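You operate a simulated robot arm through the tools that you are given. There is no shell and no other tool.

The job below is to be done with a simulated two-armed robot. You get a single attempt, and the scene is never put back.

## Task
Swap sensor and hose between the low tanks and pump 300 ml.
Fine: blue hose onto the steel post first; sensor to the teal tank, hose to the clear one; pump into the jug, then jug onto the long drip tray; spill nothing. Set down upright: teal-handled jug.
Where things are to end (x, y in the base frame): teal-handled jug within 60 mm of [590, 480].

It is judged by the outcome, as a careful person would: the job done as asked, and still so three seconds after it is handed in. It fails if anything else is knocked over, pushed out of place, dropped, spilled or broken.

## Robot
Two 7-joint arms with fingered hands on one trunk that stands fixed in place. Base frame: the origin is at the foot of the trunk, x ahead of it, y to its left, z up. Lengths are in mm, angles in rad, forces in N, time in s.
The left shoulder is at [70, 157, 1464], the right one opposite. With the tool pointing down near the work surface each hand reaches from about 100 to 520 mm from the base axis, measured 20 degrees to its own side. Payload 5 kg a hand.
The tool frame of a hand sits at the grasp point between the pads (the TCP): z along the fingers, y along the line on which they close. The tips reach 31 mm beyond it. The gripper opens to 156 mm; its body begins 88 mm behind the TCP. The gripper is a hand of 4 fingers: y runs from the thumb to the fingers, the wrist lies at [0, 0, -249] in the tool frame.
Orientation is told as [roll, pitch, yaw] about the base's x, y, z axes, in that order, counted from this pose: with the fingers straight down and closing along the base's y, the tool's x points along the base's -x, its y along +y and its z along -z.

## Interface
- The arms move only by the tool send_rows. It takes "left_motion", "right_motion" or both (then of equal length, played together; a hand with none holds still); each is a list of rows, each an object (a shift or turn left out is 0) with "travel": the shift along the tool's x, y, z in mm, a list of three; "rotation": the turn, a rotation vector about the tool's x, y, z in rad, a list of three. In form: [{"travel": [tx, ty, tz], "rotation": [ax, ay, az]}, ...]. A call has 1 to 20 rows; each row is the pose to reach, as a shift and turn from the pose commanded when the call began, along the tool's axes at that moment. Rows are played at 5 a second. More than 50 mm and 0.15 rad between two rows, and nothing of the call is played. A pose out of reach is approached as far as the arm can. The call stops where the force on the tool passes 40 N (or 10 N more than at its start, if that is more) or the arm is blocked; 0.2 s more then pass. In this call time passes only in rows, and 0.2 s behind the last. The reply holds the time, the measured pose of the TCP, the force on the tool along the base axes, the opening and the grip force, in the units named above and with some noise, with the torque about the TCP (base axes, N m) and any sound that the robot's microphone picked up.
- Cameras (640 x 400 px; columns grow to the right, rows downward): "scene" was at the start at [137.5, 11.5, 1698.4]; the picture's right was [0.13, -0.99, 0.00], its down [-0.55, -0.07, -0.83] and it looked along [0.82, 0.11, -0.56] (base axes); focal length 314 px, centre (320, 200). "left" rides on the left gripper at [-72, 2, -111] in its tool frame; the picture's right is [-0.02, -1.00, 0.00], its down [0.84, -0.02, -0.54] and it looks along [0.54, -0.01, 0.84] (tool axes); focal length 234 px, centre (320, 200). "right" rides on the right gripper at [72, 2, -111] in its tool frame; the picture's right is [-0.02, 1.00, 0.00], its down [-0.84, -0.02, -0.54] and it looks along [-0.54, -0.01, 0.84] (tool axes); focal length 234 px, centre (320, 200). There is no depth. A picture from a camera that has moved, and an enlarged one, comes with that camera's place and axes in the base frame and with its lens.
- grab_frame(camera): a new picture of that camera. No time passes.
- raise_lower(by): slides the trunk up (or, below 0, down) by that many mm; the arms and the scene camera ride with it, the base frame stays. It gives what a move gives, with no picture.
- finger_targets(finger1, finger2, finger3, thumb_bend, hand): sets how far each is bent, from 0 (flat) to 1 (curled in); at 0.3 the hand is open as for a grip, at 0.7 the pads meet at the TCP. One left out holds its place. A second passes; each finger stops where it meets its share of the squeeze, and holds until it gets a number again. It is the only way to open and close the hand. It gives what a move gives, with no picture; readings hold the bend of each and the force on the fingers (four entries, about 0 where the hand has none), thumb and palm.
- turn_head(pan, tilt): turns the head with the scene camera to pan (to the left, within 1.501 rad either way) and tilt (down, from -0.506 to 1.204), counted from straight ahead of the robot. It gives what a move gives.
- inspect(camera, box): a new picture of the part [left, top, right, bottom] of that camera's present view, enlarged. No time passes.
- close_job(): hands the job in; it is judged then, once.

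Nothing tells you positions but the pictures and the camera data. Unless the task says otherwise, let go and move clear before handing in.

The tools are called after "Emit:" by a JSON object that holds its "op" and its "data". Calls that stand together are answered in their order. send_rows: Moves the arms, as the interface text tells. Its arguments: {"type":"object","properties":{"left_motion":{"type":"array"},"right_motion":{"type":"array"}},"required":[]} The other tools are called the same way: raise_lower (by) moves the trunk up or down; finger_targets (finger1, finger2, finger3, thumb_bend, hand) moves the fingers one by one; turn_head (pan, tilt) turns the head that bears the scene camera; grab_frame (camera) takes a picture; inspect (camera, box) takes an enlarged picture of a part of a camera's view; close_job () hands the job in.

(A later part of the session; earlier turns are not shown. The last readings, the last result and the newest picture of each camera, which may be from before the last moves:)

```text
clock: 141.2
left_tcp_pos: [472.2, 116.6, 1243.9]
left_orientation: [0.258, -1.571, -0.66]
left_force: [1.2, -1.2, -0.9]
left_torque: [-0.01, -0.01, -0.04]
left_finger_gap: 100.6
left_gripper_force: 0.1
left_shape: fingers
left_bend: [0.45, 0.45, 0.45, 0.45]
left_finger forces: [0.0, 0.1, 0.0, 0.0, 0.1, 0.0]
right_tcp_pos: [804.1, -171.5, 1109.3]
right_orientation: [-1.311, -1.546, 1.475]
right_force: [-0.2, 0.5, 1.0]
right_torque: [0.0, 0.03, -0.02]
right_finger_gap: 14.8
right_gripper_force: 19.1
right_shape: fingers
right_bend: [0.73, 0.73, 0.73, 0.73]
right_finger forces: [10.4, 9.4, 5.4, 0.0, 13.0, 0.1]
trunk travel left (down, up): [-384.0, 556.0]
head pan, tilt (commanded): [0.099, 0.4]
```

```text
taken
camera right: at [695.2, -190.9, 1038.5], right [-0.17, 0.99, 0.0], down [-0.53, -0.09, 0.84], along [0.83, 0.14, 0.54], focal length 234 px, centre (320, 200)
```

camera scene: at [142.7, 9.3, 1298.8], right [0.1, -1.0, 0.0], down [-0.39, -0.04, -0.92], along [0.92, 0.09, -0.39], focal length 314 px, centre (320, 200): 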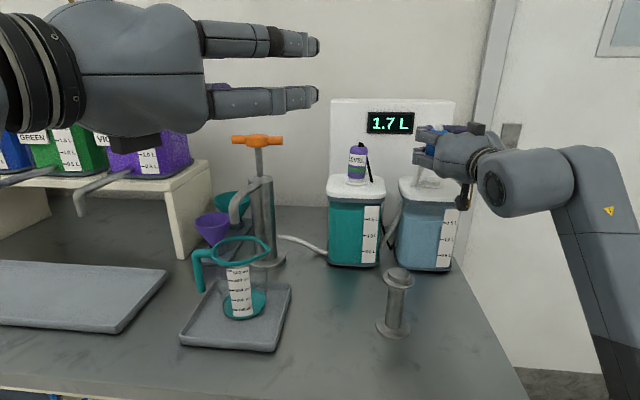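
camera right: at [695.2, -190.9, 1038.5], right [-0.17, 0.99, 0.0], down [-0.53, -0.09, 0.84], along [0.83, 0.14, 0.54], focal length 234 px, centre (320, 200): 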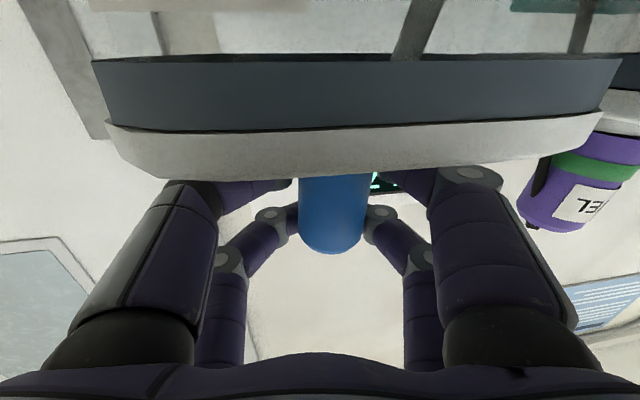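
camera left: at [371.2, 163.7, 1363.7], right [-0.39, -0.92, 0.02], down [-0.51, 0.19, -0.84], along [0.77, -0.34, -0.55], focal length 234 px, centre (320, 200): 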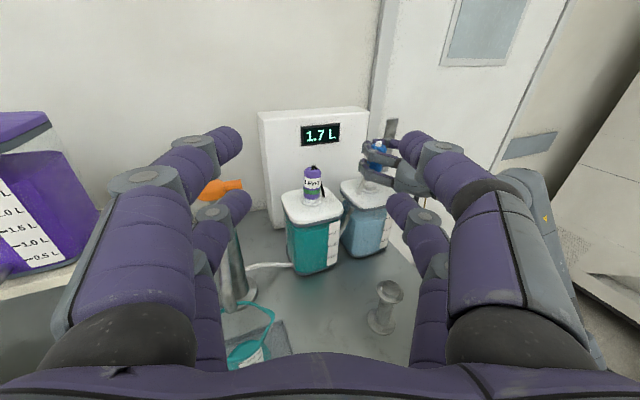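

Emit:
{"op": "raise_lower", "data": {"by": -3}}

Emit:
{"op": "grab_frame", "data": {"camera": "right"}}

```text
clock: 141.8
left_tcp_pos: [470.6, 119.2, 1241.0]
left_orientation: [2.962, -1.57, 2.921]
left_force: [1.1, -0.5, 0.0]
left_torque: [0.01, 0.03, 0.02]
left_finger_gap: 100.9
left_gripper_force: 0.1
left_shape: fingers
left_bend: [0.45, 0.45, 0.45, 0.45]
left_finger forces: [0.0, 0.0, 0.0, 0.0, 0.0, 0.0]
right_tcp_pos: [803.2, -171.2, 1109.5]
right_orientation: [-1.477, -1.547, 1.644]
right_force: [3.4, -0.5, 11.7]
right_torque: [-0.12, -0.1, 0.03]
right_finger_gap: 14.8
right_gripper_force: 19.7
right_shape: fingers
right_bend: [0.73, 0.73, 0.73, 0.72]
right_finger forces: [10.2, 9.8, 5.2, 0.0, 14.4, 0.1]
trunk travel left (down, up): [-381.0, 559.0]
head pan, tilt (commanded): [0.099, 0.4]
```

```text
taken
camera right: at [694.6, -190.7, 1037.4], right [-0.17, 0.99, 0.0], down [-0.54, -0.09, 0.84], along [0.83, 0.14, 0.54], focal length 234 px, centre (320, 200)
```

right: 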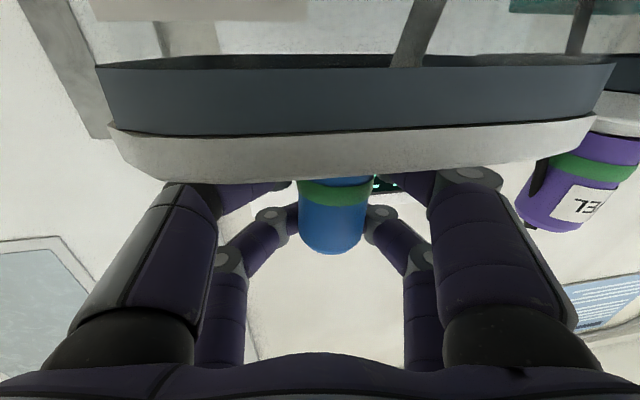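

The hose plug latched on the clear tank (green ring). Releasing and raising the right hand clear.

Emit:
{"op": "raise_lower", "data": {"by": 2}}

Emit:
{"op": "finger_targets", "data": {"hand": "right", "finger1": 0.44, "finger2": 0.44, "finger3": 0.44, "thumb_bend": 0.44}}

Emit:
{"op": "grab_frame", "data": {"camera": "right"}}

Emit:
{"op": "inspect", "data": {"camera": "left", "box": [280, 120, 430, 300]}}

```text
clock: 142.3
left_tcp_pos: [470.1, 117.4, 1242.4]
left_orientation: [2.944, -1.569, 2.938]
left_force: [0.9, -0.3, 0.0]
left_torque: [-0.02, -0.02, -0.03]
left_finger_gap: 100.9
left_gripper_force: 0.0
left_shape: fingers
left_bend: [0.45, 0.45, 0.45, 0.45]
left_finger forces: [0.0, 0.0, 0.0, 0.0, 0.1, 0.0]
right_tcp_pos: [804.9, -170.7, 1108.4]
right_orientation: [-1.332, -1.546, 1.498]
right_force: [0.9, -0.5, 7.1]
right_torque: [-0.1, -0.06, 0.02]
right_finger_gap: 14.8
right_gripper_force: 19.1
right_shape: fingers
right_bend: [0.73, 0.73, 0.73, 0.72]
right_finger forces: [9.7, 9.2, 5.1, 0.0, 14.2, 0.0]
trunk travel left (down, up): [-383.0, 557.0]
head pan, tilt (commanded): [0.099, 0.4]
```

```text
clock: 143.3
left_tcp_pos: [472.7, 117.4, 1241.6]
left_orientation: [-0.203, -1.571, -0.2]
left_force: [0.1, -0.5, 0.2]
left_torque: [-0.02, 0.01, 0.0]
left_finger_gap: 100.9
left_gripper_force: 0.0
left_shape: fingers
left_bend: [0.45, 0.45, 0.45, 0.45]
left_finger forces: [0.0, 0.0, 0.0, 0.0, 0.0, 0.0]
right_tcp_pos: [806.4, -171.3, 1109.1]
right_orientation: [-1.286, -1.546, 1.453]
right_force: [0.4, 0.6, 0.5]
right_torque: [0.0, -0.01, -0.02]
right_finger_gap: 104.4
right_gripper_force: 0.1
right_shape: fingers
right_bend: [0.44, 0.44, 0.44, 0.44]
right_finger forces: [0.0, 0.1, 0.0, 0.0, 0.0, 0.0]
trunk travel left (down, up): [-383.0, 557.0]
head pan, tilt (commanded): [0.099, 0.4]
```

```text
taken
camera right: at [695.3, -190.8, 1037.2], right [-0.17, 0.99, 0.0], down [-0.53, -0.09, 0.84], along [0.83, 0.14, 0.54], focal length 234 px, centre (320, 200)
```

right: 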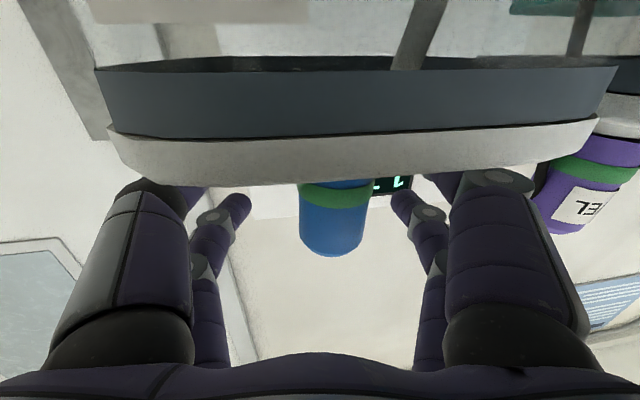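

```text
2.22 times, centred on (355, 210) of left
camera zoom: at [370.2, 163.4, 1314.1], right [-0.39, -0.92, 0.02], down [-0.51, 0.19, -0.84], along [0.77, -0.34, -0.54], focal length 520 px, centre (242, 178)
```

zoom: 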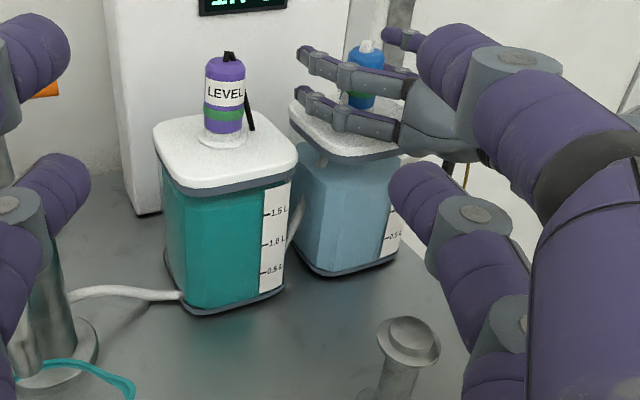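

Emit:
{"op": "raise_lower", "data": {"by": 90}}

Emit:
{"op": "send_rows", "data": {"right_motion": [{"travel": [0, -10, -42]}, {"travel": [0, -20, -84]}, {"travel": [0, -30, -126]}, {"travel": [0, -40, -168]}, {"travel": [0, -50, -200]}]}}

Emit:
{"op": "grab_frame", "data": {"camera": "scene"}}

Emit:
{"op": "inspect", "data": {"camera": "scene", "box": [200, 150, 480, 380]}}

```text
clock: 144.5
left_tcp_pos: [471.2, 117.2, 1332.5]
left_orientation: [-0.287, -1.57, -0.114]
left_force: [0.1, 1.3, -0.8]
left_torque: [0.0, 0.03, -0.03]
left_finger_gap: 101.0
left_gripper_force: 0.0
left_shape: fingers
left_bend: [0.45, 0.45, 0.45, 0.45]
left_finger forces: [0.0, 0.0, 0.0, 0.0, 0.0, 0.0]
right_tcp_pos: [805.7, -171.9, 1197.5]
right_orientation: [-1.271, -1.546, 1.441]
right_force: [0.7, -0.1, -0.3]
right_torque: [0.01, -0.02, 0.01]
right_finger_gap: 104.4
right_gripper_force: 0.0
right_shape: fingers
right_bend: [0.44, 0.44, 0.44, 0.44]
right_finger forces: [0.0, 0.1, 0.1, 0.1, 0.1, 0.0]
trunk travel left (down, up): [-473.0, 467.0]
head pan, tilt (commanded): [0.099, 0.4]
```

```text
clock: 145.7
left_tcp_pos: [470.0, 117.2, 1332.0]
left_orientation: [1.47, -1.57, -1.872]
left_force: [0.3, 0.2, 0.3]
left_torque: [0.0, -0.03, 0.0]
left_finger_gap: 101.0
left_gripper_force: 0.1
left_shape: fingers
left_bend: [0.45, 0.45, 0.45, 0.45]
left_finger forces: [0.0, 0.1, 0.1, 0.0, 0.0, 0.0]
right_tcp_pos: [615.2, -252.6, 1201.8]
right_orientation: [-1.312, -1.548, 1.478]
right_force: [-0.3, 0.1, -0.7]
right_torque: [-0.02, 0.01, -0.02]
right_finger_gap: 104.4
right_gripper_force: 0.0
right_shape: fingers
right_bend: [0.44, 0.44, 0.44, 0.44]
right_finger forces: [0.0, 0.0, 0.1, 0.0, 0.0, 0.0]
trunk travel left (down, up): [-473.0, 467.0]
head pan, tilt (commanded): [0.099, 0.4]
```

```text
taken
camera scene: at [141.3, 8.6, 1339.0], right [0.1, -1.0, 0.0], down [-0.39, -0.04, -0.92], along [0.92, 0.09, -0.39], focal length 314 px, centre (320, 200)
```

scene: 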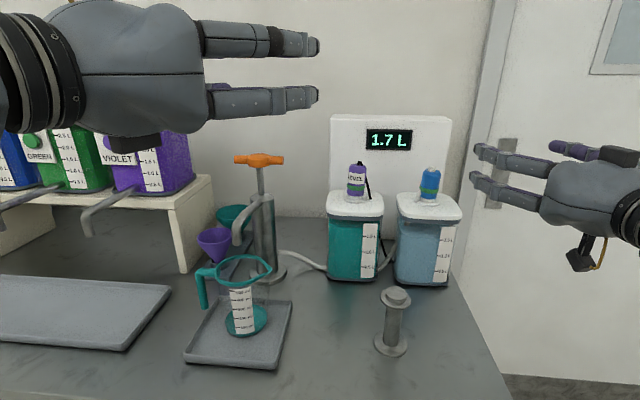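

```text
1.74 times, centred on (340, 265) of scene
camera zoom: at [141.3, 8.6, 1339.0], right [0.1, -1.0, 0.0], down [-0.39, -0.04, -0.92], along [0.92, 0.09, -0.39], focal length 546 px, centre (285, 87)
```

zoom: 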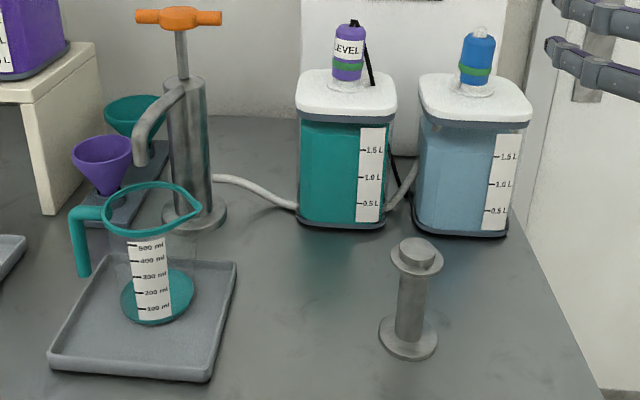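

The swap is complete: sensor on teal (1.7 L shown), hose on clear, both latched. Next is pumping with the left hand: I'll close its fingers, point it straight ahead, and bring it over the orange handle.

Emit:
{"op": "finger_targets", "data": {"hand": "left", "finger1": 0.7, "finger2": 0.7, "finger3": 0.7, "thumb_bend": 0.7}}

Emit:
{"op": "raise_lower", "data": {"by": -60}}

Emit:
{"op": "send_rows", "data": {"left_motion": [{"travel": [0, 15, 25], "rotation": [-0.115, 0, 0]}, {"travel": [0, 35, 50], "rotation": [-0.23, 0, 0]}, {"travel": [0, 60, 75], "rotation": [-0.345, 0, 0]}, {"travel": [0, 85, 100], "rotation": [-0.46, 0, 0]}, {"travel": [0, 110, 115], "rotation": [-0.46, 0, 0]}, {"travel": [0, 130, 130], "rotation": [-0.46, 0, 0]}]}}

Emit:
{"op": "grab_frame", "data": {"camera": "left"}}

Emit:
{"op": "grab_frame", "data": {"camera": "scene"}}

```text
clock: 146.7
left_tcp_pos: [471.5, 116.5, 1332.6]
left_orientation: [0.171, -1.571, -0.575]
left_force: [0.7, 0.3, -0.3]
left_torque: [0.03, 0.0, 0.0]
left_finger_gap: 4.9
left_gripper_force: 0.1
left_shape: fingers
left_bend: [0.7, 0.7, 0.7, 0.7]
left_finger forces: [0.0, 0.0, 0.0, 0.1, 0.1, 0.1]
right_tcp_pos: [617.7, -253.0, 1201.0]
right_orientation: [-1.291, -1.545, 1.456]
right_force: [0.4, 0.7, 0.3]
right_torque: [0.02, 0.01, 0.01]
right_finger_gap: 104.8
right_gripper_force: 0.0
right_shape: fingers
right_bend: [0.44, 0.44, 0.44, 0.44]
right_finger forces: [0.0, 0.0, 0.1, 0.1, 0.1, 0.0]
trunk travel left (down, up): [-473.0, 467.0]
head pan, tilt (commanded): [0.099, 0.4]
```

```text
clock: 147.7
left_tcp_pos: [471.3, 117.5, 1272.8]
left_orientation: [0.584, -1.571, -0.987]
left_force: [-0.2, -0.1, 0.1]
left_torque: [0.0, -0.01, 0.0]
left_finger_gap: 4.8
left_gripper_force: 0.1
left_shape: fingers
left_bend: [0.7, 0.7, 0.7, 0.7]
left_finger forces: [0.1, 0.0, 0.0, 0.0, 0.0, 0.1]
right_tcp_pos: [615.2, -251.7, 1141.9]
right_orientation: [-1.298, -1.547, 1.468]
right_force: [-0.1, 0.0, 0.8]
right_torque: [-0.02, -0.03, -0.02]
right_finger_gap: 104.5
right_gripper_force: 0.1
right_shape: fingers
right_bend: [0.44, 0.44, 0.44, 0.44]
right_finger forces: [0.0, 0.0, 0.1, 0.0, 0.0, 0.0]
trunk travel left (down, up): [-413.0, 527.0]
head pan, tilt (commanded): [0.099, 0.4]
```

```text
clock: 149.1
left_tcp_pos: [641.3, 186.9, 1271.6]
left_orientation: [0.354, -1.57, -0.296]
left_force: [0.9, -0.3, -0.2]
left_torque: [-0.03, 0.02, 0.02]
left_finger_gap: 4.7
left_gripper_force: 0.0
left_shape: fingers
left_bend: [0.7, 0.7, 0.7, 0.7]
left_finger forces: [0.0, 0.0, 0.1, 0.0, 0.0, 0.1]
right_tcp_pos: [617.6, -252.1, 1140.3]
right_orientation: [-1.24, -1.547, 1.409]
right_force: [1.0, -0.6, -0.7]
right_torque: [0.01, -0.03, 0.02]
right_finger_gap: 104.4
right_gripper_force: 0.1
right_shape: fingers
right_bend: [0.44, 0.44, 0.44, 0.44]
right_finger forces: [0.1, 0.0, 0.0, 0.0, 0.0, 0.1]
trunk travel left (down, up): [-413.0, 527.0]
head pan, tilt (commanded): [0.099, 0.4]
```

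```text
taken
camera left: at [530.9, 182.3, 1344.0], right [0.06, -1.0, 0.02], down [-0.54, -0.05, -0.84], along [0.84, 0.04, -0.55], focal length 234 px, centre (320, 200)
```

left: 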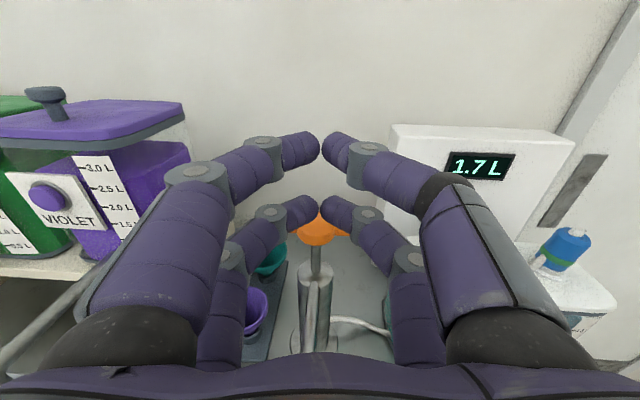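

```text
taken
camera scene: at [142.9, 8.2, 1278.8], right [0.1, -1.0, 0.0], down [-0.39, -0.04, -0.92], along [0.92, 0.09, -0.39], focal length 314 px, centre (320, 200)
```

scene: 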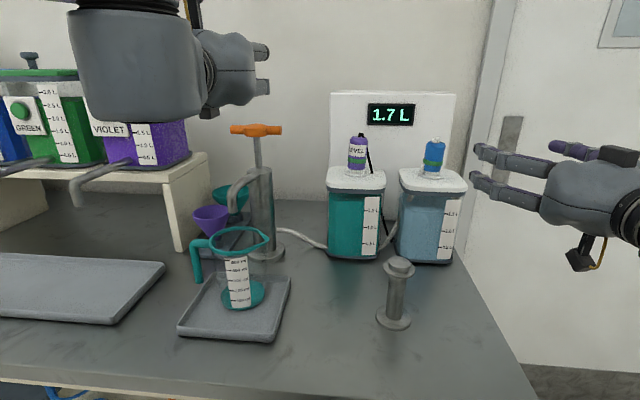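

The left hand is lined up with the handle (≈ (751, 195), top ≈1175). Moving over it, staying above.

Emit:
{"op": "send_rows", "data": {"left_motion": [{"travel": [8, 0, 34]}, {"travel": [16, 0, 68]}, {"travel": [30, 0, 100]}]}}

Emit:
{"op": "grab_frame", "data": {"camera": "left"}}

Emit:
{"op": "inspect", "data": {"camera": "scene", "box": [180, 60, 320, 200]}}

```text
clock: 149.9
left_tcp_pos: [743.3, 192.4, 1242.5]
left_orientation: [0.015, -1.568, 0.041]
left_force: [1.3, 1.1, -0.5]
left_torque: [0.02, -0.04, -0.04]
left_finger_gap: 4.2
left_gripper_force: 0.1
left_shape: fingers
left_bend: [0.7, 0.7, 0.7, 0.7]
left_finger forces: [0.0, 0.0, 0.1, 0.0, 0.1, 0.1]
right_tcp_pos: [618.6, -252.6, 1139.6]
right_orientation: [-1.213, -1.547, 1.378]
right_force: [0.6, -0.7, -0.5]
right_torque: [-0.02, 0.0, 0.0]
right_finger_gap: 104.5
right_gripper_force: 0.0
right_shape: fingers
right_bend: [0.44, 0.44, 0.44, 0.44]
right_finger forces: [0.0, 0.0, 0.1, 0.0, 0.0, 0.0]
trunk travel left (down, up): [-413.0, 527.0]
head pan, tilt (commanded): [0.099, 0.4]
```

```text
taken
camera left: at [632.2, 189.0, 1313.8], right [0.06, -1.0, 0.02], down [-0.54, -0.05, -0.84], along [0.84, 0.04, -0.55], focal length 234 px, centre (320, 200)
```

left: 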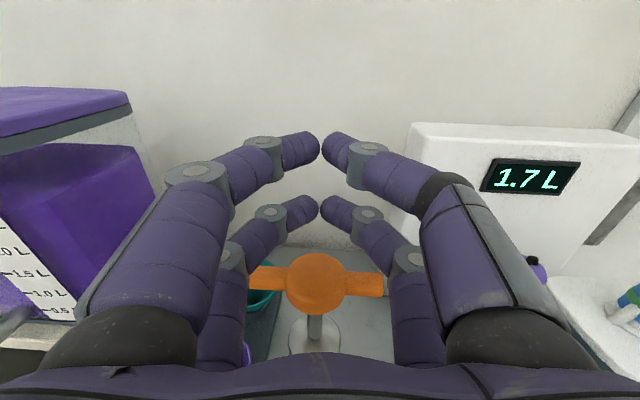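

```text
2.86 times, centred on (250, 130) of scene
camera zoom: at [143.8, 9.3, 1278.7], right [0.1, -1.0, 0.0], down [-0.39, -0.04, -0.92], along [0.92, 0.09, -0.39], focal length 897 px, centre (520, 400)
```

zoom: 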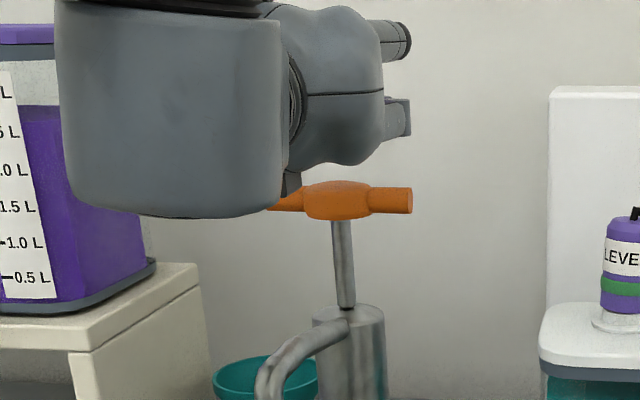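

The hub is right under the fingertips. Lowering gently until contact, watching the force.

Emit:
{"op": "send_rows", "data": {"left_motion": [{"travel": [8, 0, -6]}, {"travel": [16, 0, -8]}, {"travel": [24, 0, -8]}, {"travel": [30, 0, -8]}, {"travel": [34, 0, -8]}]}}

Emit:
{"op": "inspect", "data": {"camera": "scene", "box": [180, 60, 320, 200]}}

```text
clock: 151.1
left_tcp_pos: [732.3, 192.1, 1208.2]
left_orientation: [-0.275, -1.569, 0.331]
left_force: [-0.2, -0.4, 0.0]
left_torque: [0.03, 0.0, 0.02]
left_finger_gap: 4.6
left_gripper_force: 0.1
left_shape: fingers
left_bend: [0.7, 0.7, 0.7, 0.7]
left_finger forces: [0.0, 0.0, 0.0, 0.0, 0.0, 0.1]
right_tcp_pos: [616.4, -251.4, 1141.4]
right_orientation: [-1.287, -1.546, 1.453]
right_force: [-0.1, -0.7, 0.9]
right_torque: [0.0, 0.02, 0.03]
right_finger_gap: 104.5
right_gripper_force: 0.1
right_shape: fingers
right_bend: [0.44, 0.44, 0.44, 0.44]
right_finger forces: [0.0, 0.0, 0.0, 0.1, 0.1, 0.0]
trunk travel left (down, up): [-413.0, 527.0]
head pan, tilt (commanded): [0.099, 0.4]
```

```text
2.86 times, centred on (250, 130) of scene
camera zoom: at [141.9, 8.9, 1278.9], right [0.1, -1.0, 0.0], down [-0.39, -0.04, -0.92], along [0.92, 0.09, -0.39], focal length 897 px, centre (520, 400)
```

zoom: 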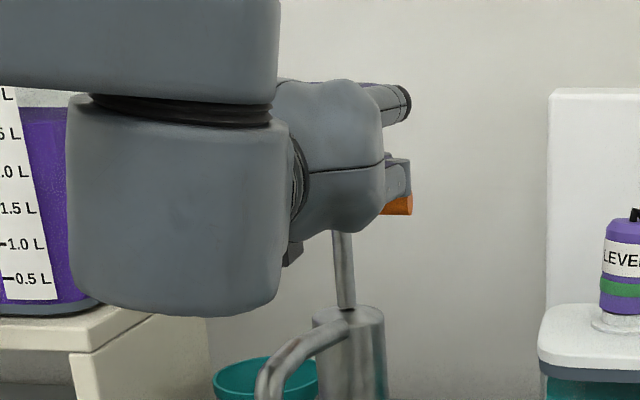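

Emit:
{"op": "send_rows", "data": {"left_motion": [{"travel": [3, 0, 0]}, {"travel": [6, 0, 0]}, {"travel": [9, 0, 0]}, {"travel": [12, 0, 0]}]}}

Emit:
{"op": "inspect", "data": {"camera": "scene", "box": [180, 60, 320, 200]}}

```text
clock: 152.1
left_tcp_pos: [733.2, 192.1, 1196.9]
left_orientation: [1.806, -1.57, -1.745]
left_force: [-0.2, -0.1, 1.9]
left_torque: [-0.03, -0.01, 0.03]
left_finger_gap: 4.5
left_gripper_force: 0.7
left_shape: fingers
left_bend: [0.7, 0.7, 0.7, 0.7]
left_finger forces: [0.0, 0.8, 0.9, 0.0, 0.1, 0.1]
right_tcp_pos: [618.0, -252.5, 1143.0]
right_orientation: [-1.293, -1.545, 1.462]
right_force: [0.0, 0.5, 0.4]
right_torque: [0.0, -0.01, 0.02]
right_finger_gap: 104.5
right_gripper_force: 0.0
right_shape: fingers
right_bend: [0.44, 0.44, 0.44, 0.44]
right_finger forces: [0.0, 0.0, 0.0, 0.0, 0.1, 0.0]
trunk travel left (down, up): [-413.0, 527.0]
head pan, tilt (commanded): [0.099, 0.4]
```

```text
2.86 times, centred on (250, 130) of scene
camera zoom: at [141.7, 8.8, 1279.0], right [0.1, -1.0, 0.0], down [-0.39, -0.04, -0.92], along [0.92, 0.09, -0.39], focal length 897 px, centre (520, 400)
```

zoom: 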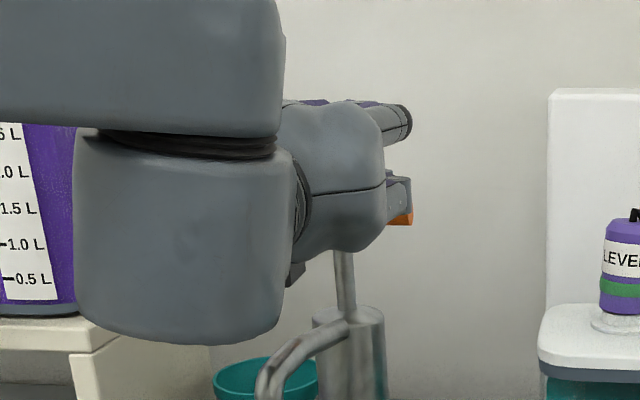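

Contact at TCP z≈1197. Pressing down the first 15 mm to learn the pump's resistance.

Emit:
{"op": "send_rows", "data": {"left_motion": [{"travel": [5, 0, 0]}, {"travel": [10, 0, 0]}, {"travel": [15, 0, 0]}]}}

Emit:
{"op": "grab_frame", "data": {"camera": "scene"}}

```text
clock: 152.9
left_tcp_pos: [732.3, 191.9, 1181.9]
left_orientation: [2.272, -1.572, -2.214]
left_force: [0.6, -0.1, 2.2]
left_torque: [0.05, -0.06, -0.05]
left_finger_gap: 4.7
left_gripper_force: 1.7
left_shape: fingers
left_bend: [0.7, 0.7, 0.7, 0.7]
left_finger forces: [0.0, 1.5, 1.7, 0.0, 0.0, 0.0]
right_tcp_pos: [617.0, -251.5, 1140.5]
right_orientation: [-1.292, -1.546, 1.458]
right_force: [0.3, -0.2, 0.9]
right_torque: [0.02, -0.02, -0.02]
right_finger_gap: 104.3
right_gripper_force: 0.1
right_shape: fingers
right_bend: [0.44, 0.44, 0.44, 0.44]
right_finger forces: [0.0, 0.1, 0.1, 0.0, 0.0, 0.0]
trunk travel left (down, up): [-413.0, 527.0]
head pan, tilt (commanded): [0.099, 0.4]
```

```text
taken
camera scene: at [141.8, 8.9, 1279.0], right [0.1, -1.0, 0.0], down [-0.39, -0.04, -0.92], along [0.92, 0.09, -0.39], focal length 314 px, centre (320, 200)
```

scene: 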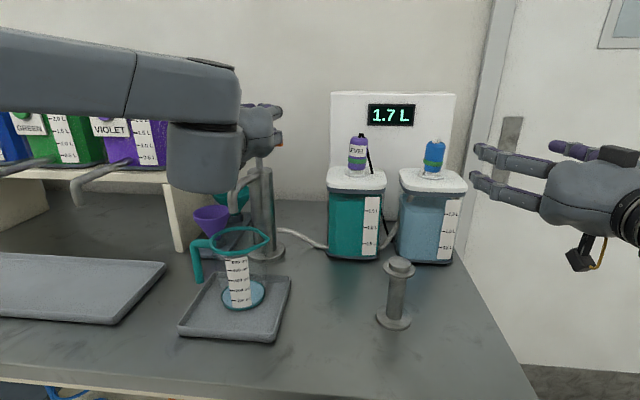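

The pump is very light (~2 N) and light-blue liquid is entering the jug. Zooming on the jug's scale.

Emit:
{"op": "inspect", "data": {"camera": "scene", "box": [180, 215, 300, 345]}}

Emit:
{"op": "inspect", "data": {"camera": "scene", "box": [320, 140, 480, 280]}}

```text
3.08 times, centred on (240, 280) of scene
camera zoom: at [141.8, 8.9, 1279.0], right [0.1, -1.0, 0.0], down [-0.39, -0.04, -0.92], along [0.92, 0.09, -0.39], focal length 966 px, centre (566, -46)
```

zoom: 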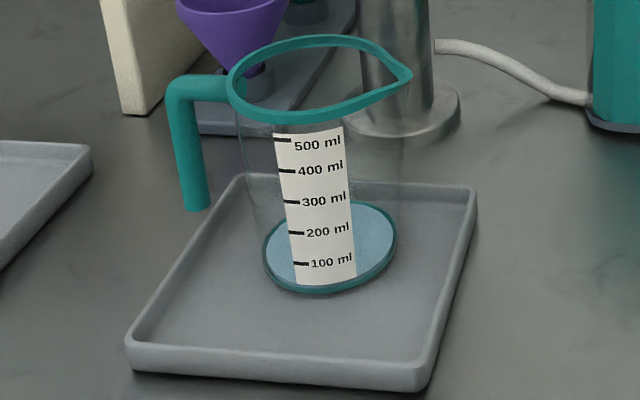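

```text
2.86 times, centred on (400, 210) of scene
camera zoom: at [141.8, 8.9, 1279.0], right [0.1, -1.0, 0.0], down [-0.39, -0.04, -0.92], along [0.92, 0.09, -0.39], focal length 897 px, centre (91, 171)
```

zoom: 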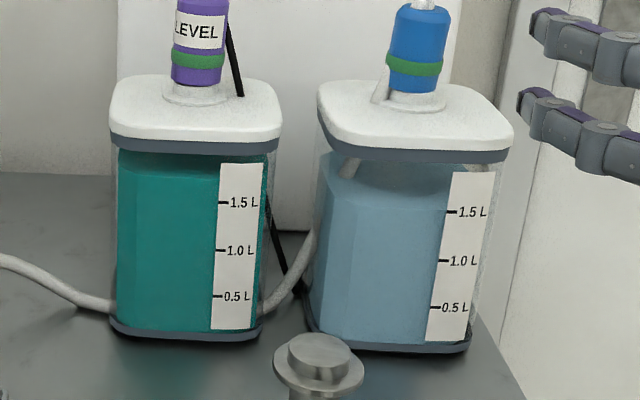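

Emit:
{"op": "send_rows", "data": {"left_motion": [{"travel": [5, 0, 0]}, {"travel": [10, 0, 0]}, {"travel": [15, 0, 0]}]}}

Emit:
{"op": "inspect", "data": {"camera": "scene", "box": [160, 80, 320, 200]}}

Emit:
{"op": "inspect", "data": {"camera": "scene", "box": [180, 215, 300, 345]}}

```text
clock: 153.7
left_tcp_pos: [734.7, 192.5, 1167.2]
left_orientation: [2.975, -1.57, -2.918]
left_force: [1.9, 0.6, 5.0]
left_torque: [0.03, -0.11, -0.02]
left_finger_gap: 4.6
left_gripper_force: 2.6
left_shape: fingers
left_bend: [0.7, 0.7, 0.7, 0.7]
left_finger forces: [0.0, 2.4, 2.4, 0.0, 0.0, 0.1]
right_tcp_pos: [615.7, -252.3, 1141.2]
right_orientation: [-1.293, -1.548, 1.458]
right_force: [0.9, -0.3, -1.0]
right_torque: [0.02, 0.02, -0.01]
right_finger_gap: 104.7
right_gripper_force: 0.1
right_shape: fingers
right_bend: [0.44, 0.44, 0.44, 0.44]
right_finger forces: [0.0, 0.1, 0.1, 0.0, 0.0, 0.1]
trunk travel left (down, up): [-413.0, 527.0]
head pan, tilt (commanded): [0.099, 0.4]
```

```text
3.33 times, centred on (240, 140) of scene
camera zoom: at [141.7, 8.8, 1279.0], right [0.1, -1.0, 0.0], down [-0.39, -0.04, -0.92], along [0.92, 0.09, -0.39], focal length 1046 px, centre (587, 400)
```

zoom: 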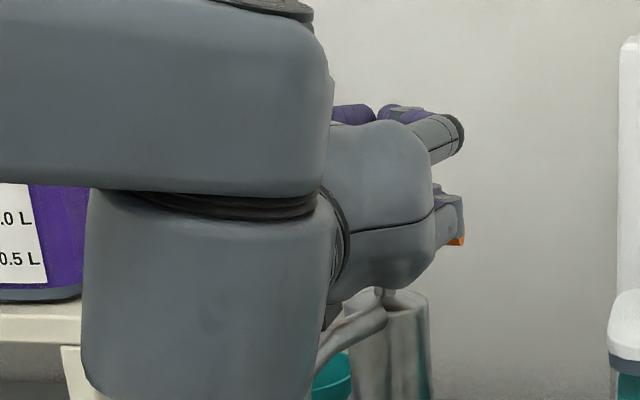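

```text
3.08 times, centred on (240, 280) of scene
camera zoom: at [141.7, 8.8, 1279.0], right [0.1, -1.0, 0.0], down [-0.39, -0.04, -0.92], along [0.92, 0.09, -0.39], focal length 966 px, centre (566, -46)
```

zoom: 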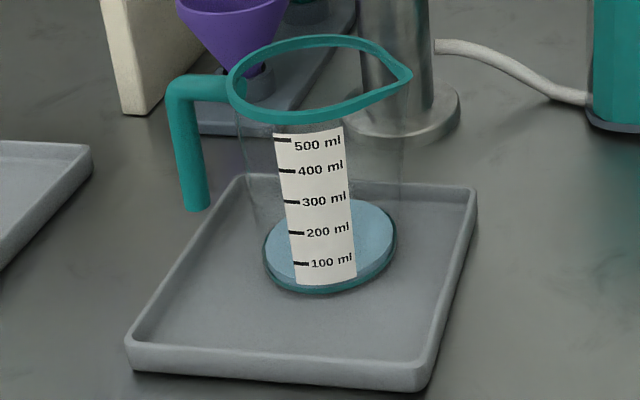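

Emit:
{"op": "send_rows", "data": {"left_motion": [{"travel": [5, 0, 0]}, {"travel": [10, 0, 0]}, {"travel": [15, 0, 0]}]}}

Emit:
{"op": "inspect", "data": {"camera": "scene", "box": [160, 80, 320, 200]}}

Emit:
{"op": "inspect", "data": {"camera": "scene", "box": [180, 215, 300, 345]}}

Emit:
{"op": "grab_frame", "data": {"camera": "left"}}

```text
clock: 154.5
left_tcp_pos: [735.0, 192.6, 1152.6]
left_orientation: [-2.781, -1.57, 2.838]
left_force: [-2.0, 0.2, 6.0]
left_torque: [-0.01, -0.06, 0.04]
left_finger_gap: 4.4
left_gripper_force: 3.4
left_shape: fingers
left_bend: [0.7, 0.7, 0.7, 0.7]
left_finger forces: [0.0, 3.2, 3.1, 0.0, 0.1, 0.0]
right_tcp_pos: [615.4, -252.2, 1142.5]
right_orientation: [-1.323, -1.545, 1.492]
right_force: [0.4, 0.0, -1.0]
right_torque: [-0.02, 0.05, -0.03]
right_finger_gap: 104.6
right_gripper_force: 0.0
right_shape: fingers
right_bend: [0.44, 0.44, 0.44, 0.44]
right_finger forces: [0.0, 0.0, 0.0, 0.0, 0.0, 0.0]
trunk travel left (down, up): [-413.0, 527.0]
head pan, tilt (commanded): [0.099, 0.4]
heard: click
```

```text
3.33 times, centred on (240, 140) of scene
camera zoom: at [140.7, 8.8, 1279.1], right [0.1, -1.0, 0.0], down [-0.39, -0.04, -0.92], along [0.92, 0.09, -0.39], focal length 1046 px, centre (587, 400)
```

zoom: 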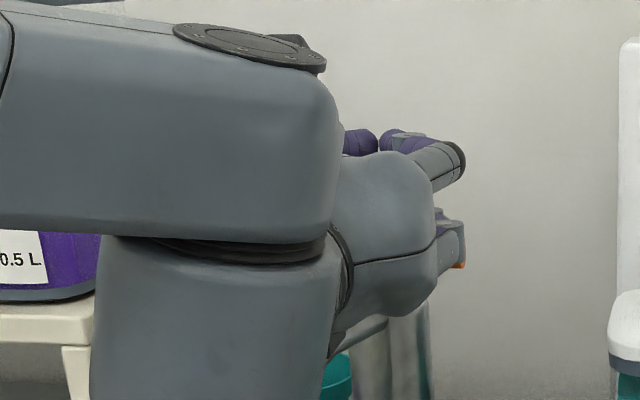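

```text
3.08 times, centred on (240, 280) of scene
camera zoom: at [140.7, 8.8, 1279.1], right [0.1, -1.0, 0.0], down [-0.39, -0.04, -0.92], along [0.92, 0.09, -0.39], focal length 966 px, centre (566, -46)
```

zoom: 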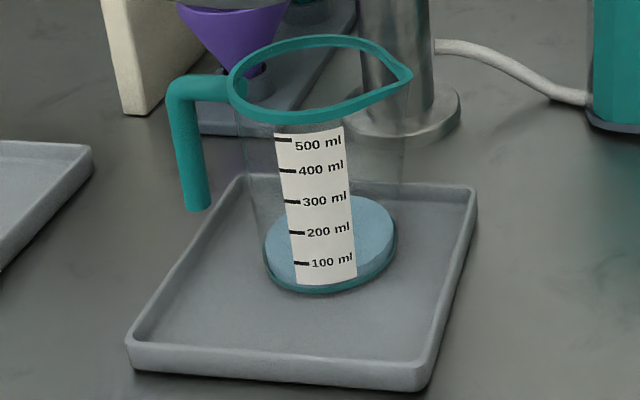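

```text
taken
camera left: at [622.6, 188.2, 1224.3], right [0.06, -1.0, 0.02], down [-0.54, -0.05, -0.84], along [0.84, 0.04, -0.54], focal length 234 px, centre (320, 200)
```

left: 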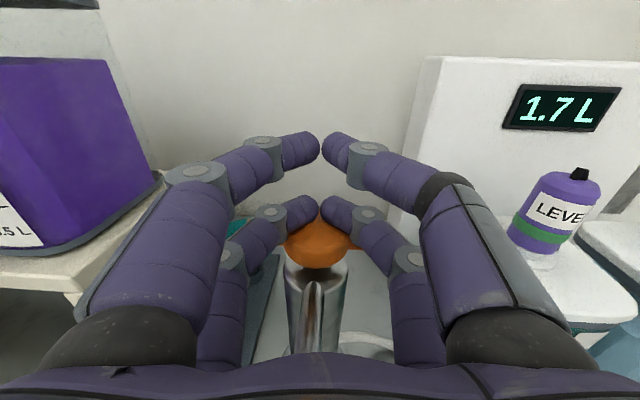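

A click marked the end of the stroke. I'll zoom in on the liquid level and let the handle come back up.

Emit:
{"op": "inspect", "data": {"camera": "scene", "box": [220, 250, 280, 320]}}

Emit:
{"op": "send_rows", "data": {"left_motion": [{"travel": [-12, 0, 0]}, {"travel": [-24, 0, 0]}, {"travel": [-36, 0, 0]}, {"travel": [-48, 0, 0]}]}}

Emit:
{"op": "grab_frame", "data": {"camera": "left"}}

Emit:
{"op": "inspect", "data": {"camera": "scene", "box": [220, 250, 280, 320]}}

```text
5.71 times, centred on (250, 285) of scene
camera zoom: at [140.7, 8.8, 1279.1], right [0.1, -1.0, 0.0], down [-0.39, -0.04, -0.92], along [0.92, 0.09, -0.39], focal length 1793 px, centre (720, -286)
```

zoom: 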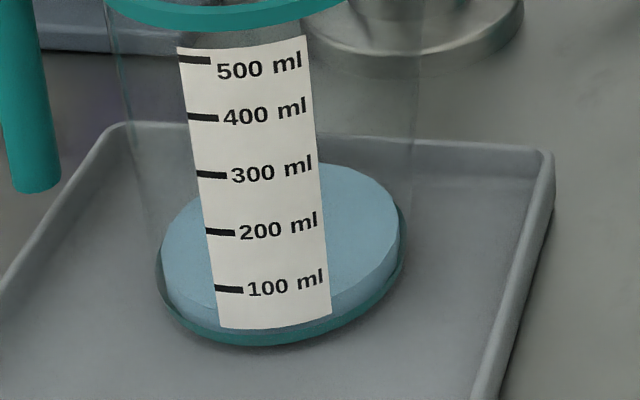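

```text
clock: 155.5
left_tcp_pos: [733.4, 191.1, 1200.7]
left_orientation: [0.203, -1.571, -0.146]
left_force: [-0.7, 0.6, 1.4]
left_torque: [0.02, -0.02, 0.03]
left_finger_gap: 4.9
left_gripper_force: 1.0
left_shape: fingers
left_bend: [0.7, 0.7, 0.7, 0.7]
left_finger forces: [0.0, 0.6, 0.6, 0.1, 0.1, 0.0]
right_tcp_pos: [617.0, -251.3, 1142.1]
right_orientation: [-1.3, -1.545, 1.464]
right_force: [-1.0, 0.4, 1.1]
right_torque: [0.0, 0.02, -0.01]
right_finger_gap: 104.4
right_gripper_force: 0.1
right_shape: fingers
right_bend: [0.44, 0.44, 0.44, 0.44]
right_finger forces: [0.0, 0.0, 0.1, 0.0, 0.1, 0.0]
trunk travel left (down, up): [-413.0, 527.0]
head pan, tilt (commanded): [0.099, 0.4]
```

```text
taken
camera left: at [622.9, 187.8, 1271.8], right [0.06, -1.0, 0.02], down [-0.54, -0.05, -0.84], along [0.84, 0.04, -0.55], focal length 234 px, centre (320, 200)
```

left: 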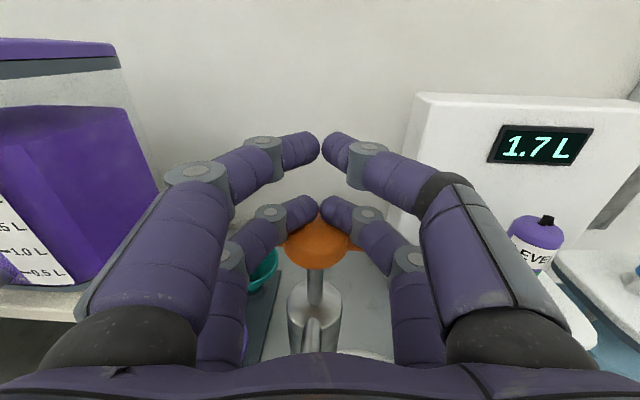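

```text
5.71 times, centred on (250, 285) of scene
camera zoom: at [141.6, 8.8, 1278.9], right [0.1, -1.0, 0.0], down [-0.39, -0.04, -0.92], along [0.92, 0.09, -0.39], focal length 1793 px, centre (720, -286)
```

zoom: 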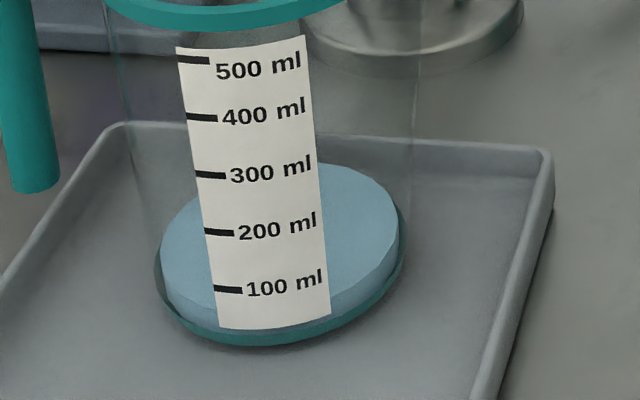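

The handle springs back by itself. One stroke gave roughly 50–60 ml. I'll do the second stroke and measure again.

Emit:
{"op": "send_rows", "data": {"left_motion": [{"travel": [10, 0, 0]}, {"travel": [20, 0, 0]}, {"travel": [30, 0, 0]}, {"travel": [40, 0, 0]}, {"travel": [50, 0, 0]}, {"travel": [50, 0, 0]}, {"travel": [40, 0, 0]}, {"travel": [25, 0, 0]}, {"travel": [10, 0, 0]}, {"travel": [0, 0, 0]}]}}

Emit:
{"op": "inspect", "data": {"camera": "scene", "box": [220, 250, 280, 320]}}

Emit:
{"op": "grab_frame", "data": {"camera": "left"}}

```text
clock: 157.7
left_tcp_pos: [731.6, 192.7, 1199.4]
left_orientation: [-0.146, -1.569, 0.204]
left_force: [0.5, -0.1, 1.5]
left_torque: [-0.01, -0.07, 0.04]
left_finger_gap: 4.4
left_gripper_force: 0.3
left_shape: fingers
left_bend: [0.7, 0.7, 0.7, 0.7]
left_finger forces: [0.1, 0.6, 0.7, 0.0, 0.0, 0.1]
right_tcp_pos: [616.2, -252.7, 1141.5]
right_orientation: [-1.294, -1.546, 1.46]
right_force: [-1.0, -0.2, -1.3]
right_torque: [-0.01, 0.02, -0.02]
right_finger_gap: 104.6
right_gripper_force: 0.1
right_shape: fingers
right_bend: [0.44, 0.44, 0.44, 0.44]
right_finger forces: [0.0, 0.0, 0.0, 0.1, 0.0, 0.1]
trunk travel left (down, up): [-413.0, 527.0]
head pan, tilt (commanded): [0.099, 0.4]
heard: click
```

```text
5.71 times, centred on (250, 285) of scene
camera zoom: at [141.7, 8.8, 1278.9], right [0.1, -1.0, 0.0], down [-0.39, -0.04, -0.92], along [0.92, 0.09, -0.39], focal length 1793 px, centre (720, -286)
```

zoom: 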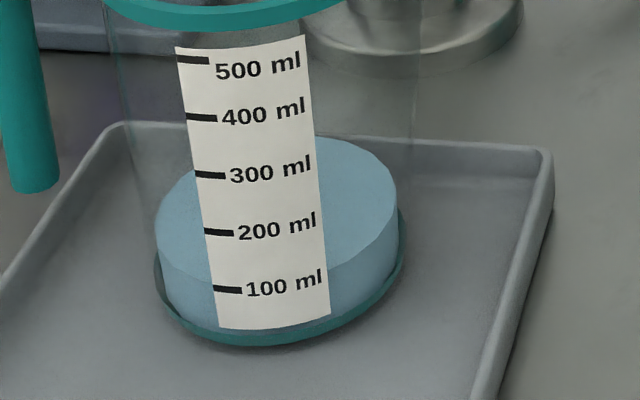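

```text
taken
camera left: at [622.4, 188.4, 1270.6], right [0.06, -1.0, 0.02], down [-0.54, -0.05, -0.84], along [0.84, 0.04, -0.55], focal length 234 px, centre (320, 200)
```

left: 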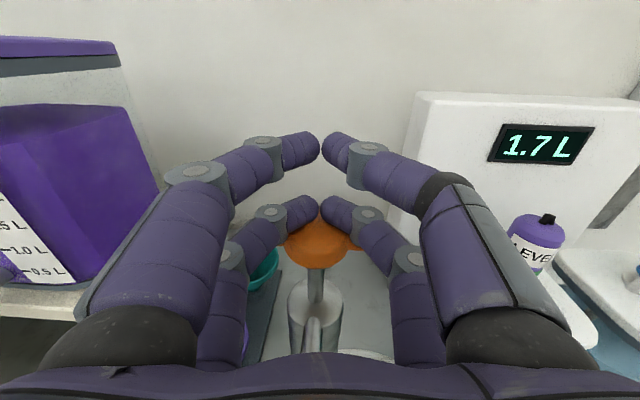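

Two strokes give almost exactly 100 ml, so 50 ml per stroke. Doing strokes 3 and 4.

Emit:
{"op": "send_rows", "data": {"left_motion": [{"travel": [10, 0, 0]}, {"travel": [20, 0, 0]}, {"travel": [30, 0, 0]}, {"travel": [40, 0, 0]}, {"travel": [50, 0, 0]}, {"travel": [50, 0, 0]}, {"travel": [40, 0, 0]}, {"travel": [25, 0, 0]}, {"travel": [10, 0, 0]}, {"travel": [0, 0, 0]}]}}

Emit:
{"op": "inspect", "data": {"camera": "scene", "box": [220, 250, 280, 320]}}

Emit:
{"op": "send_rows", "data": {"left_motion": [{"travel": [10, 0, 0]}, {"travel": [20, 0, 0]}, {"travel": [30, 0, 0]}, {"travel": [40, 0, 0]}, {"travel": [50, 0, 0]}, {"travel": [50, 0, 0]}, {"travel": [40, 0, 0]}, {"travel": [25, 0, 0]}, {"travel": [10, 0, 0]}, {"travel": [0, 0, 0]}]}}

Emit:
{"op": "inspect", "data": {"camera": "scene", "box": [220, 250, 280, 320]}}

```text
clock: 159.9
left_tcp_pos: [733.5, 191.0, 1201.3]
left_orientation: [0.297, -1.57, -0.238]
left_force: [1.3, 0.8, -1.1]
left_torque: [0.01, -0.03, 0.04]
left_finger_gap: 4.5
left_gripper_force: 0.9
left_shape: fingers
left_bend: [0.7, 0.7, 0.7, 0.7]
left_finger forces: [0.0, 0.5, 0.5, 0.0, 0.1, 0.0]
right_tcp_pos: [616.7, -252.1, 1142.1]
right_orientation: [-1.294, -1.545, 1.457]
right_force: [0.2, 0.1, 0.3]
right_torque: [-0.03, 0.0, 0.02]
right_finger_gap: 104.7
right_gripper_force: 0.2
right_shape: fingers
right_bend: [0.44, 0.44, 0.44, 0.44]
right_finger forces: [0.0, 0.0, 0.0, 0.0, 0.1, 0.0]
trunk travel left (down, up): [-413.0, 527.0]
head pan, tilt (commanded): [0.099, 0.4]
heard: click
```

```text
5.71 times, centred on (250, 285) of scene
camera zoom: at [141.8, 8.9, 1278.9], right [0.1, -1.0, 0.0], down [-0.39, -0.04, -0.92], along [0.92, 0.09, -0.39], focal length 1793 px, centre (720, -286)
```

zoom: 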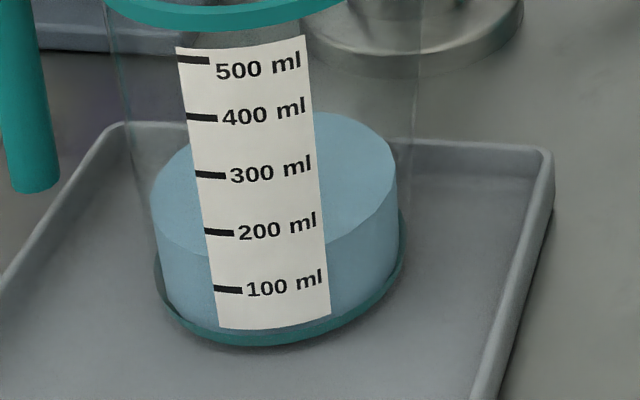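

```text
clock: 162.1
left_tcp_pos: [733.3, 189.8, 1199.6]
left_orientation: [0.142, -1.571, -0.083]
left_force: [-0.5, 0.6, 1.1]
left_torque: [0.01, 0.01, 0.01]
left_finger_gap: 4.5
left_gripper_force: 0.4
left_shape: fingers
left_bend: [0.7, 0.7, 0.7, 0.7]
left_finger forces: [0.0, 0.5, 0.5, 0.0, 0.0, 0.1]
right_tcp_pos: [617.3, -251.8, 1140.8]
right_orientation: [-1.297, -1.546, 1.463]
right_force: [0.1, 0.5, -0.1]
right_torque: [0.0, 0.02, -0.01]
right_finger_gap: 104.6
right_gripper_force: 0.1
right_shape: fingers
right_bend: [0.44, 0.44, 0.44, 0.44]
right_finger forces: [0.0, 0.1, 0.1, 0.0, 0.0, 0.1]
trunk travel left (down, up): [-413.0, 527.0]
head pan, tilt (commanded): [0.099, 0.4]
heard: click
```

```text
5.71 times, centred on (250, 285) of scene
camera zoom: at [141.6, 9.0, 1278.9], right [0.1, -1.0, 0.0], down [-0.39, -0.04, -0.92], along [0.92, 0.09, -0.39], focal length 1793 px, centre (720, -286)
```

zoom: 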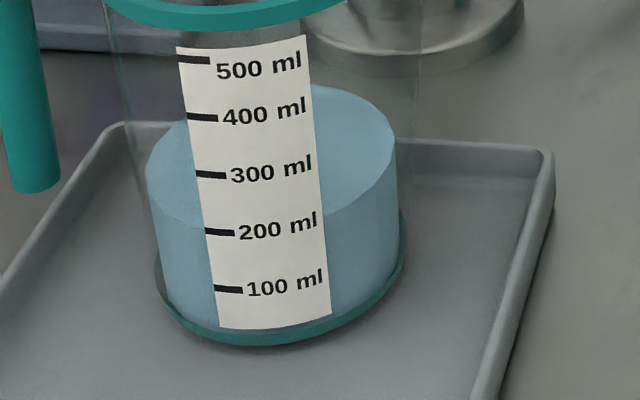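

Now at the 200 ml mark after 4 strokes. Doing strokes 5 and 6.

Emit:
{"op": "send_rows", "data": {"left_motion": [{"travel": [10, 0, 0]}, {"travel": [20, 0, 0]}, {"travel": [30, 0, 0]}, {"travel": [40, 0, 0]}, {"travel": [50, 0, 0]}, {"travel": [50, 0, 0]}, {"travel": [40, 0, 0]}, {"travel": [25, 0, 0]}, {"travel": [10, 0, 0]}, {"travel": [0, 0, 0]}]}}

Emit:
{"op": "inspect", "data": {"camera": "scene", "box": [220, 240, 280, 320]}}

Emit:
{"op": "send_rows", "data": {"left_motion": [{"travel": [10, 0, 0]}, {"travel": [20, 0, 0]}, {"travel": [30, 0, 0]}, {"travel": [40, 0, 0]}, {"travel": [50, 0, 0]}, {"travel": [50, 0, 0]}, {"travel": [40, 0, 0]}, {"travel": [25, 0, 0]}, {"travel": [10, 0, 0]}, {"travel": [0, 0, 0]}]}}

Emit:
{"op": "inspect", "data": {"camera": "scene", "box": [220, 240, 280, 320]}}

```text
clock: 164.3
left_tcp_pos: [732.8, 193.1, 1197.7]
left_orientation: [-0.139, -1.569, 0.2]
left_force: [0.2, -0.1, 1.1]
left_torque: [0.0, -0.03, -0.01]
left_finger_gap: 4.9
left_gripper_force: 1.0
left_shape: fingers
left_bend: [0.7, 0.7, 0.7, 0.7]
left_finger forces: [0.0, 0.7, 0.6, 0.0, 0.1, 0.1]
right_tcp_pos: [616.6, -252.6, 1141.9]
right_orientation: [-1.29, -1.547, 1.456]
right_force: [-0.1, 0.0, 1.0]
right_torque: [-0.02, 0.01, -0.01]
right_finger_gap: 104.5
right_gripper_force: 0.1
right_shape: fingers
right_bend: [0.44, 0.44, 0.44, 0.44]
right_finger forces: [0.0, 0.0, 0.0, 0.1, 0.1, 0.1]
trunk travel left (down, up): [-413.0, 527.0]
head pan, tilt (commanded): [0.099, 0.4]
heard: click
```

```text
5.00 times, centred on (250, 280) of scene
camera zoom: at [141.7, 8.7, 1278.9], right [0.1, -1.0, 0.0], down [-0.39, -0.04, -0.92], along [0.92, 0.09, -0.39], focal length 1569 px, centre (670, -200)
```

zoom: 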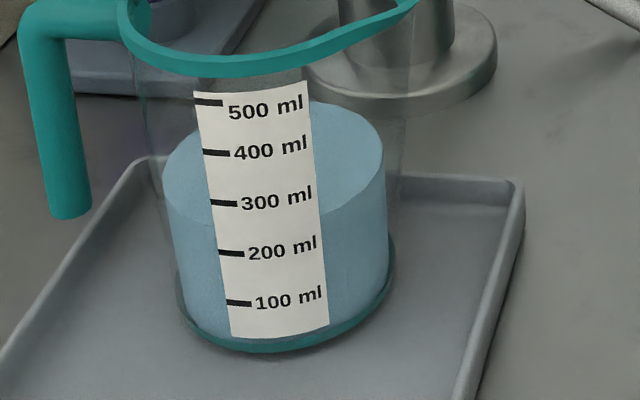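

```text
clock: 166.5
left_tcp_pos: [732.8, 188.1, 1199.3]
left_orientation: [-0.098, -1.57, 0.156]
left_force: [0.1, 1.0, 0.5]
left_torque: [-0.01, -0.01, 0.0]
left_finger_gap: 4.7
left_gripper_force: 0.7
left_shape: fingers
left_bend: [0.7, 0.7, 0.7, 0.7]
left_finger forces: [0.0, 0.6, 0.6, 0.0, 0.0, 0.0]
right_tcp_pos: [617.2, -252.7, 1141.0]
right_orientation: [-1.293, -1.547, 1.46]
right_force: [-0.6, 0.1, -0.5]
right_torque: [-0.01, 0.02, 0.02]
right_finger_gap: 104.4
right_gripper_force: 0.0
right_shape: fingers
right_bend: [0.44, 0.44, 0.44, 0.44]
right_finger forces: [0.0, 0.1, 0.0, 0.0, 0.0, 0.0]
trunk travel left (down, up): [-413.0, 527.0]
head pan, tilt (commanded): [0.099, 0.4]
heard: click
```

```text
5.00 times, centred on (250, 280) of scene
camera zoom: at [141.7, 9.0, 1278.9], right [0.1, -1.0, 0.0], down [-0.39, -0.04, -0.92], along [0.92, 0.09, -0.39], focal length 1569 px, centre (670, -200)
```

zoom: 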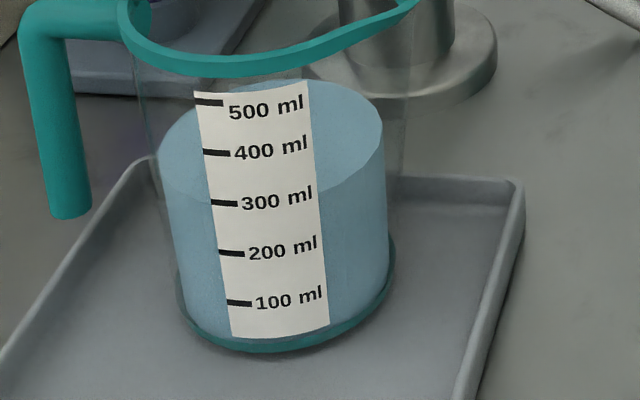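

The jug is at the 300 ml mark after six clicks. I'll lift the left hand off the handle and retreat above the spout.

Emit:
{"op": "send_rows", "data": {"left_motion": [{"travel": [-20, 0, 0]}, {"travel": [-45, 0, -10]}, {"travel": [-55, 0, -55]}, {"travel": [-55, 0, -100]}, {"travel": [-55, 0, -145]}, {"travel": [-55, 0, -190]}]}}

Emit:
{"op": "turn_head", "data": {"pan": 0.35, "tilt": 0.55}}

Emit:
{"op": "grab_frame", "data": {"camera": "scene"}}

Emit:
{"op": "grab_frame", "data": {"camera": "left"}}

```text
clock: 167.9
left_tcp_pos: [542.7, 182.3, 1255.6]
left_orientation: [-2.037, -1.571, 2.095]
left_force: [0.1, 0.3, 0.2]
left_torque: [0.0, -0.01, -0.01]
left_finger_gap: 4.5
left_gripper_force: 0.0
left_shape: fingers
left_bend: [0.7, 0.7, 0.7, 0.7]
left_finger forces: [0.0, 0.0, 0.0, 0.0, 0.0, 0.0]
right_tcp_pos: [615.5, -251.8, 1142.7]
right_orientation: [-1.342, -1.547, 1.506]
right_force: [0.5, 0.5, -0.5]
right_torque: [-0.01, 0.02, -0.02]
right_finger_gap: 104.8
right_gripper_force: 0.1
right_shape: fingers
right_bend: [0.44, 0.44, 0.44, 0.44]
right_finger forces: [0.0, 0.1, 0.1, 0.0, 0.0, 0.0]
trunk travel left (down, up): [-413.0, 527.0]
head pan, tilt (commanded): [0.099, 0.4]
```

```text
clock: 168.7
left_tcp_pos: [543.9, 182.1, 1255.8]
left_orientation: [0.567, -1.57, -0.51]
left_force: [-0.8, 0.5, 0.0]
left_torque: [-0.01, -0.02, 0.0]
left_finger_gap: 4.7
left_gripper_force: 0.0
left_shape: fingers
left_bend: [0.7, 0.7, 0.7, 0.7]
left_finger forces: [0.0, 0.0, 0.1, 0.0, 0.1, 0.1]
right_tcp_pos: [617.1, -252.8, 1141.3]
right_orientation: [-1.293, -1.546, 1.46]
right_force: [0.5, -0.5, -0.6]
right_torque: [0.0, -0.01, 0.01]
right_finger_gap: 104.5
right_gripper_force: 0.1
right_shape: fingers
right_bend: [0.44, 0.44, 0.44, 0.44]
right_finger forces: [0.1, 0.0, 0.1, 0.1, 0.0, 0.0]
trunk travel left (down, up): [-413.0, 527.0]
head pan, tilt (commanded): [0.351, 0.55]
```

```text
taken
camera scene: at [133.9, 30.5, 1265.3], right [0.34, -0.94, 0.0], down [-0.49, -0.18, -0.85], along [0.8, 0.29, -0.52], focal length 314 px, centre (320, 200)
```

scene: 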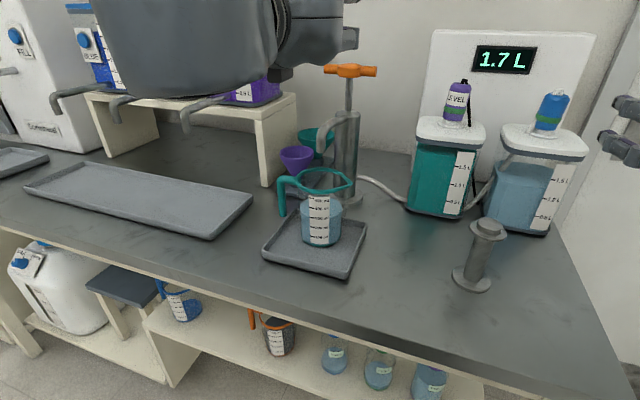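

```text
taken
camera left: at [433.2, 178.0, 1327.4], right [0.06, -1.0, 0.02], down [-0.54, -0.05, -0.84], along [0.84, 0.04, -0.54], focal length 234 px, centre (320, 200)
```

left: 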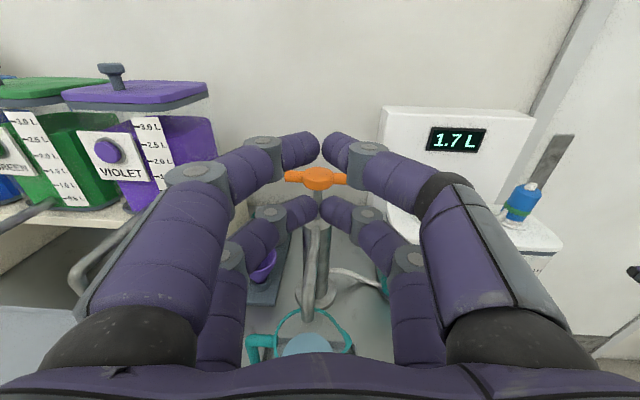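

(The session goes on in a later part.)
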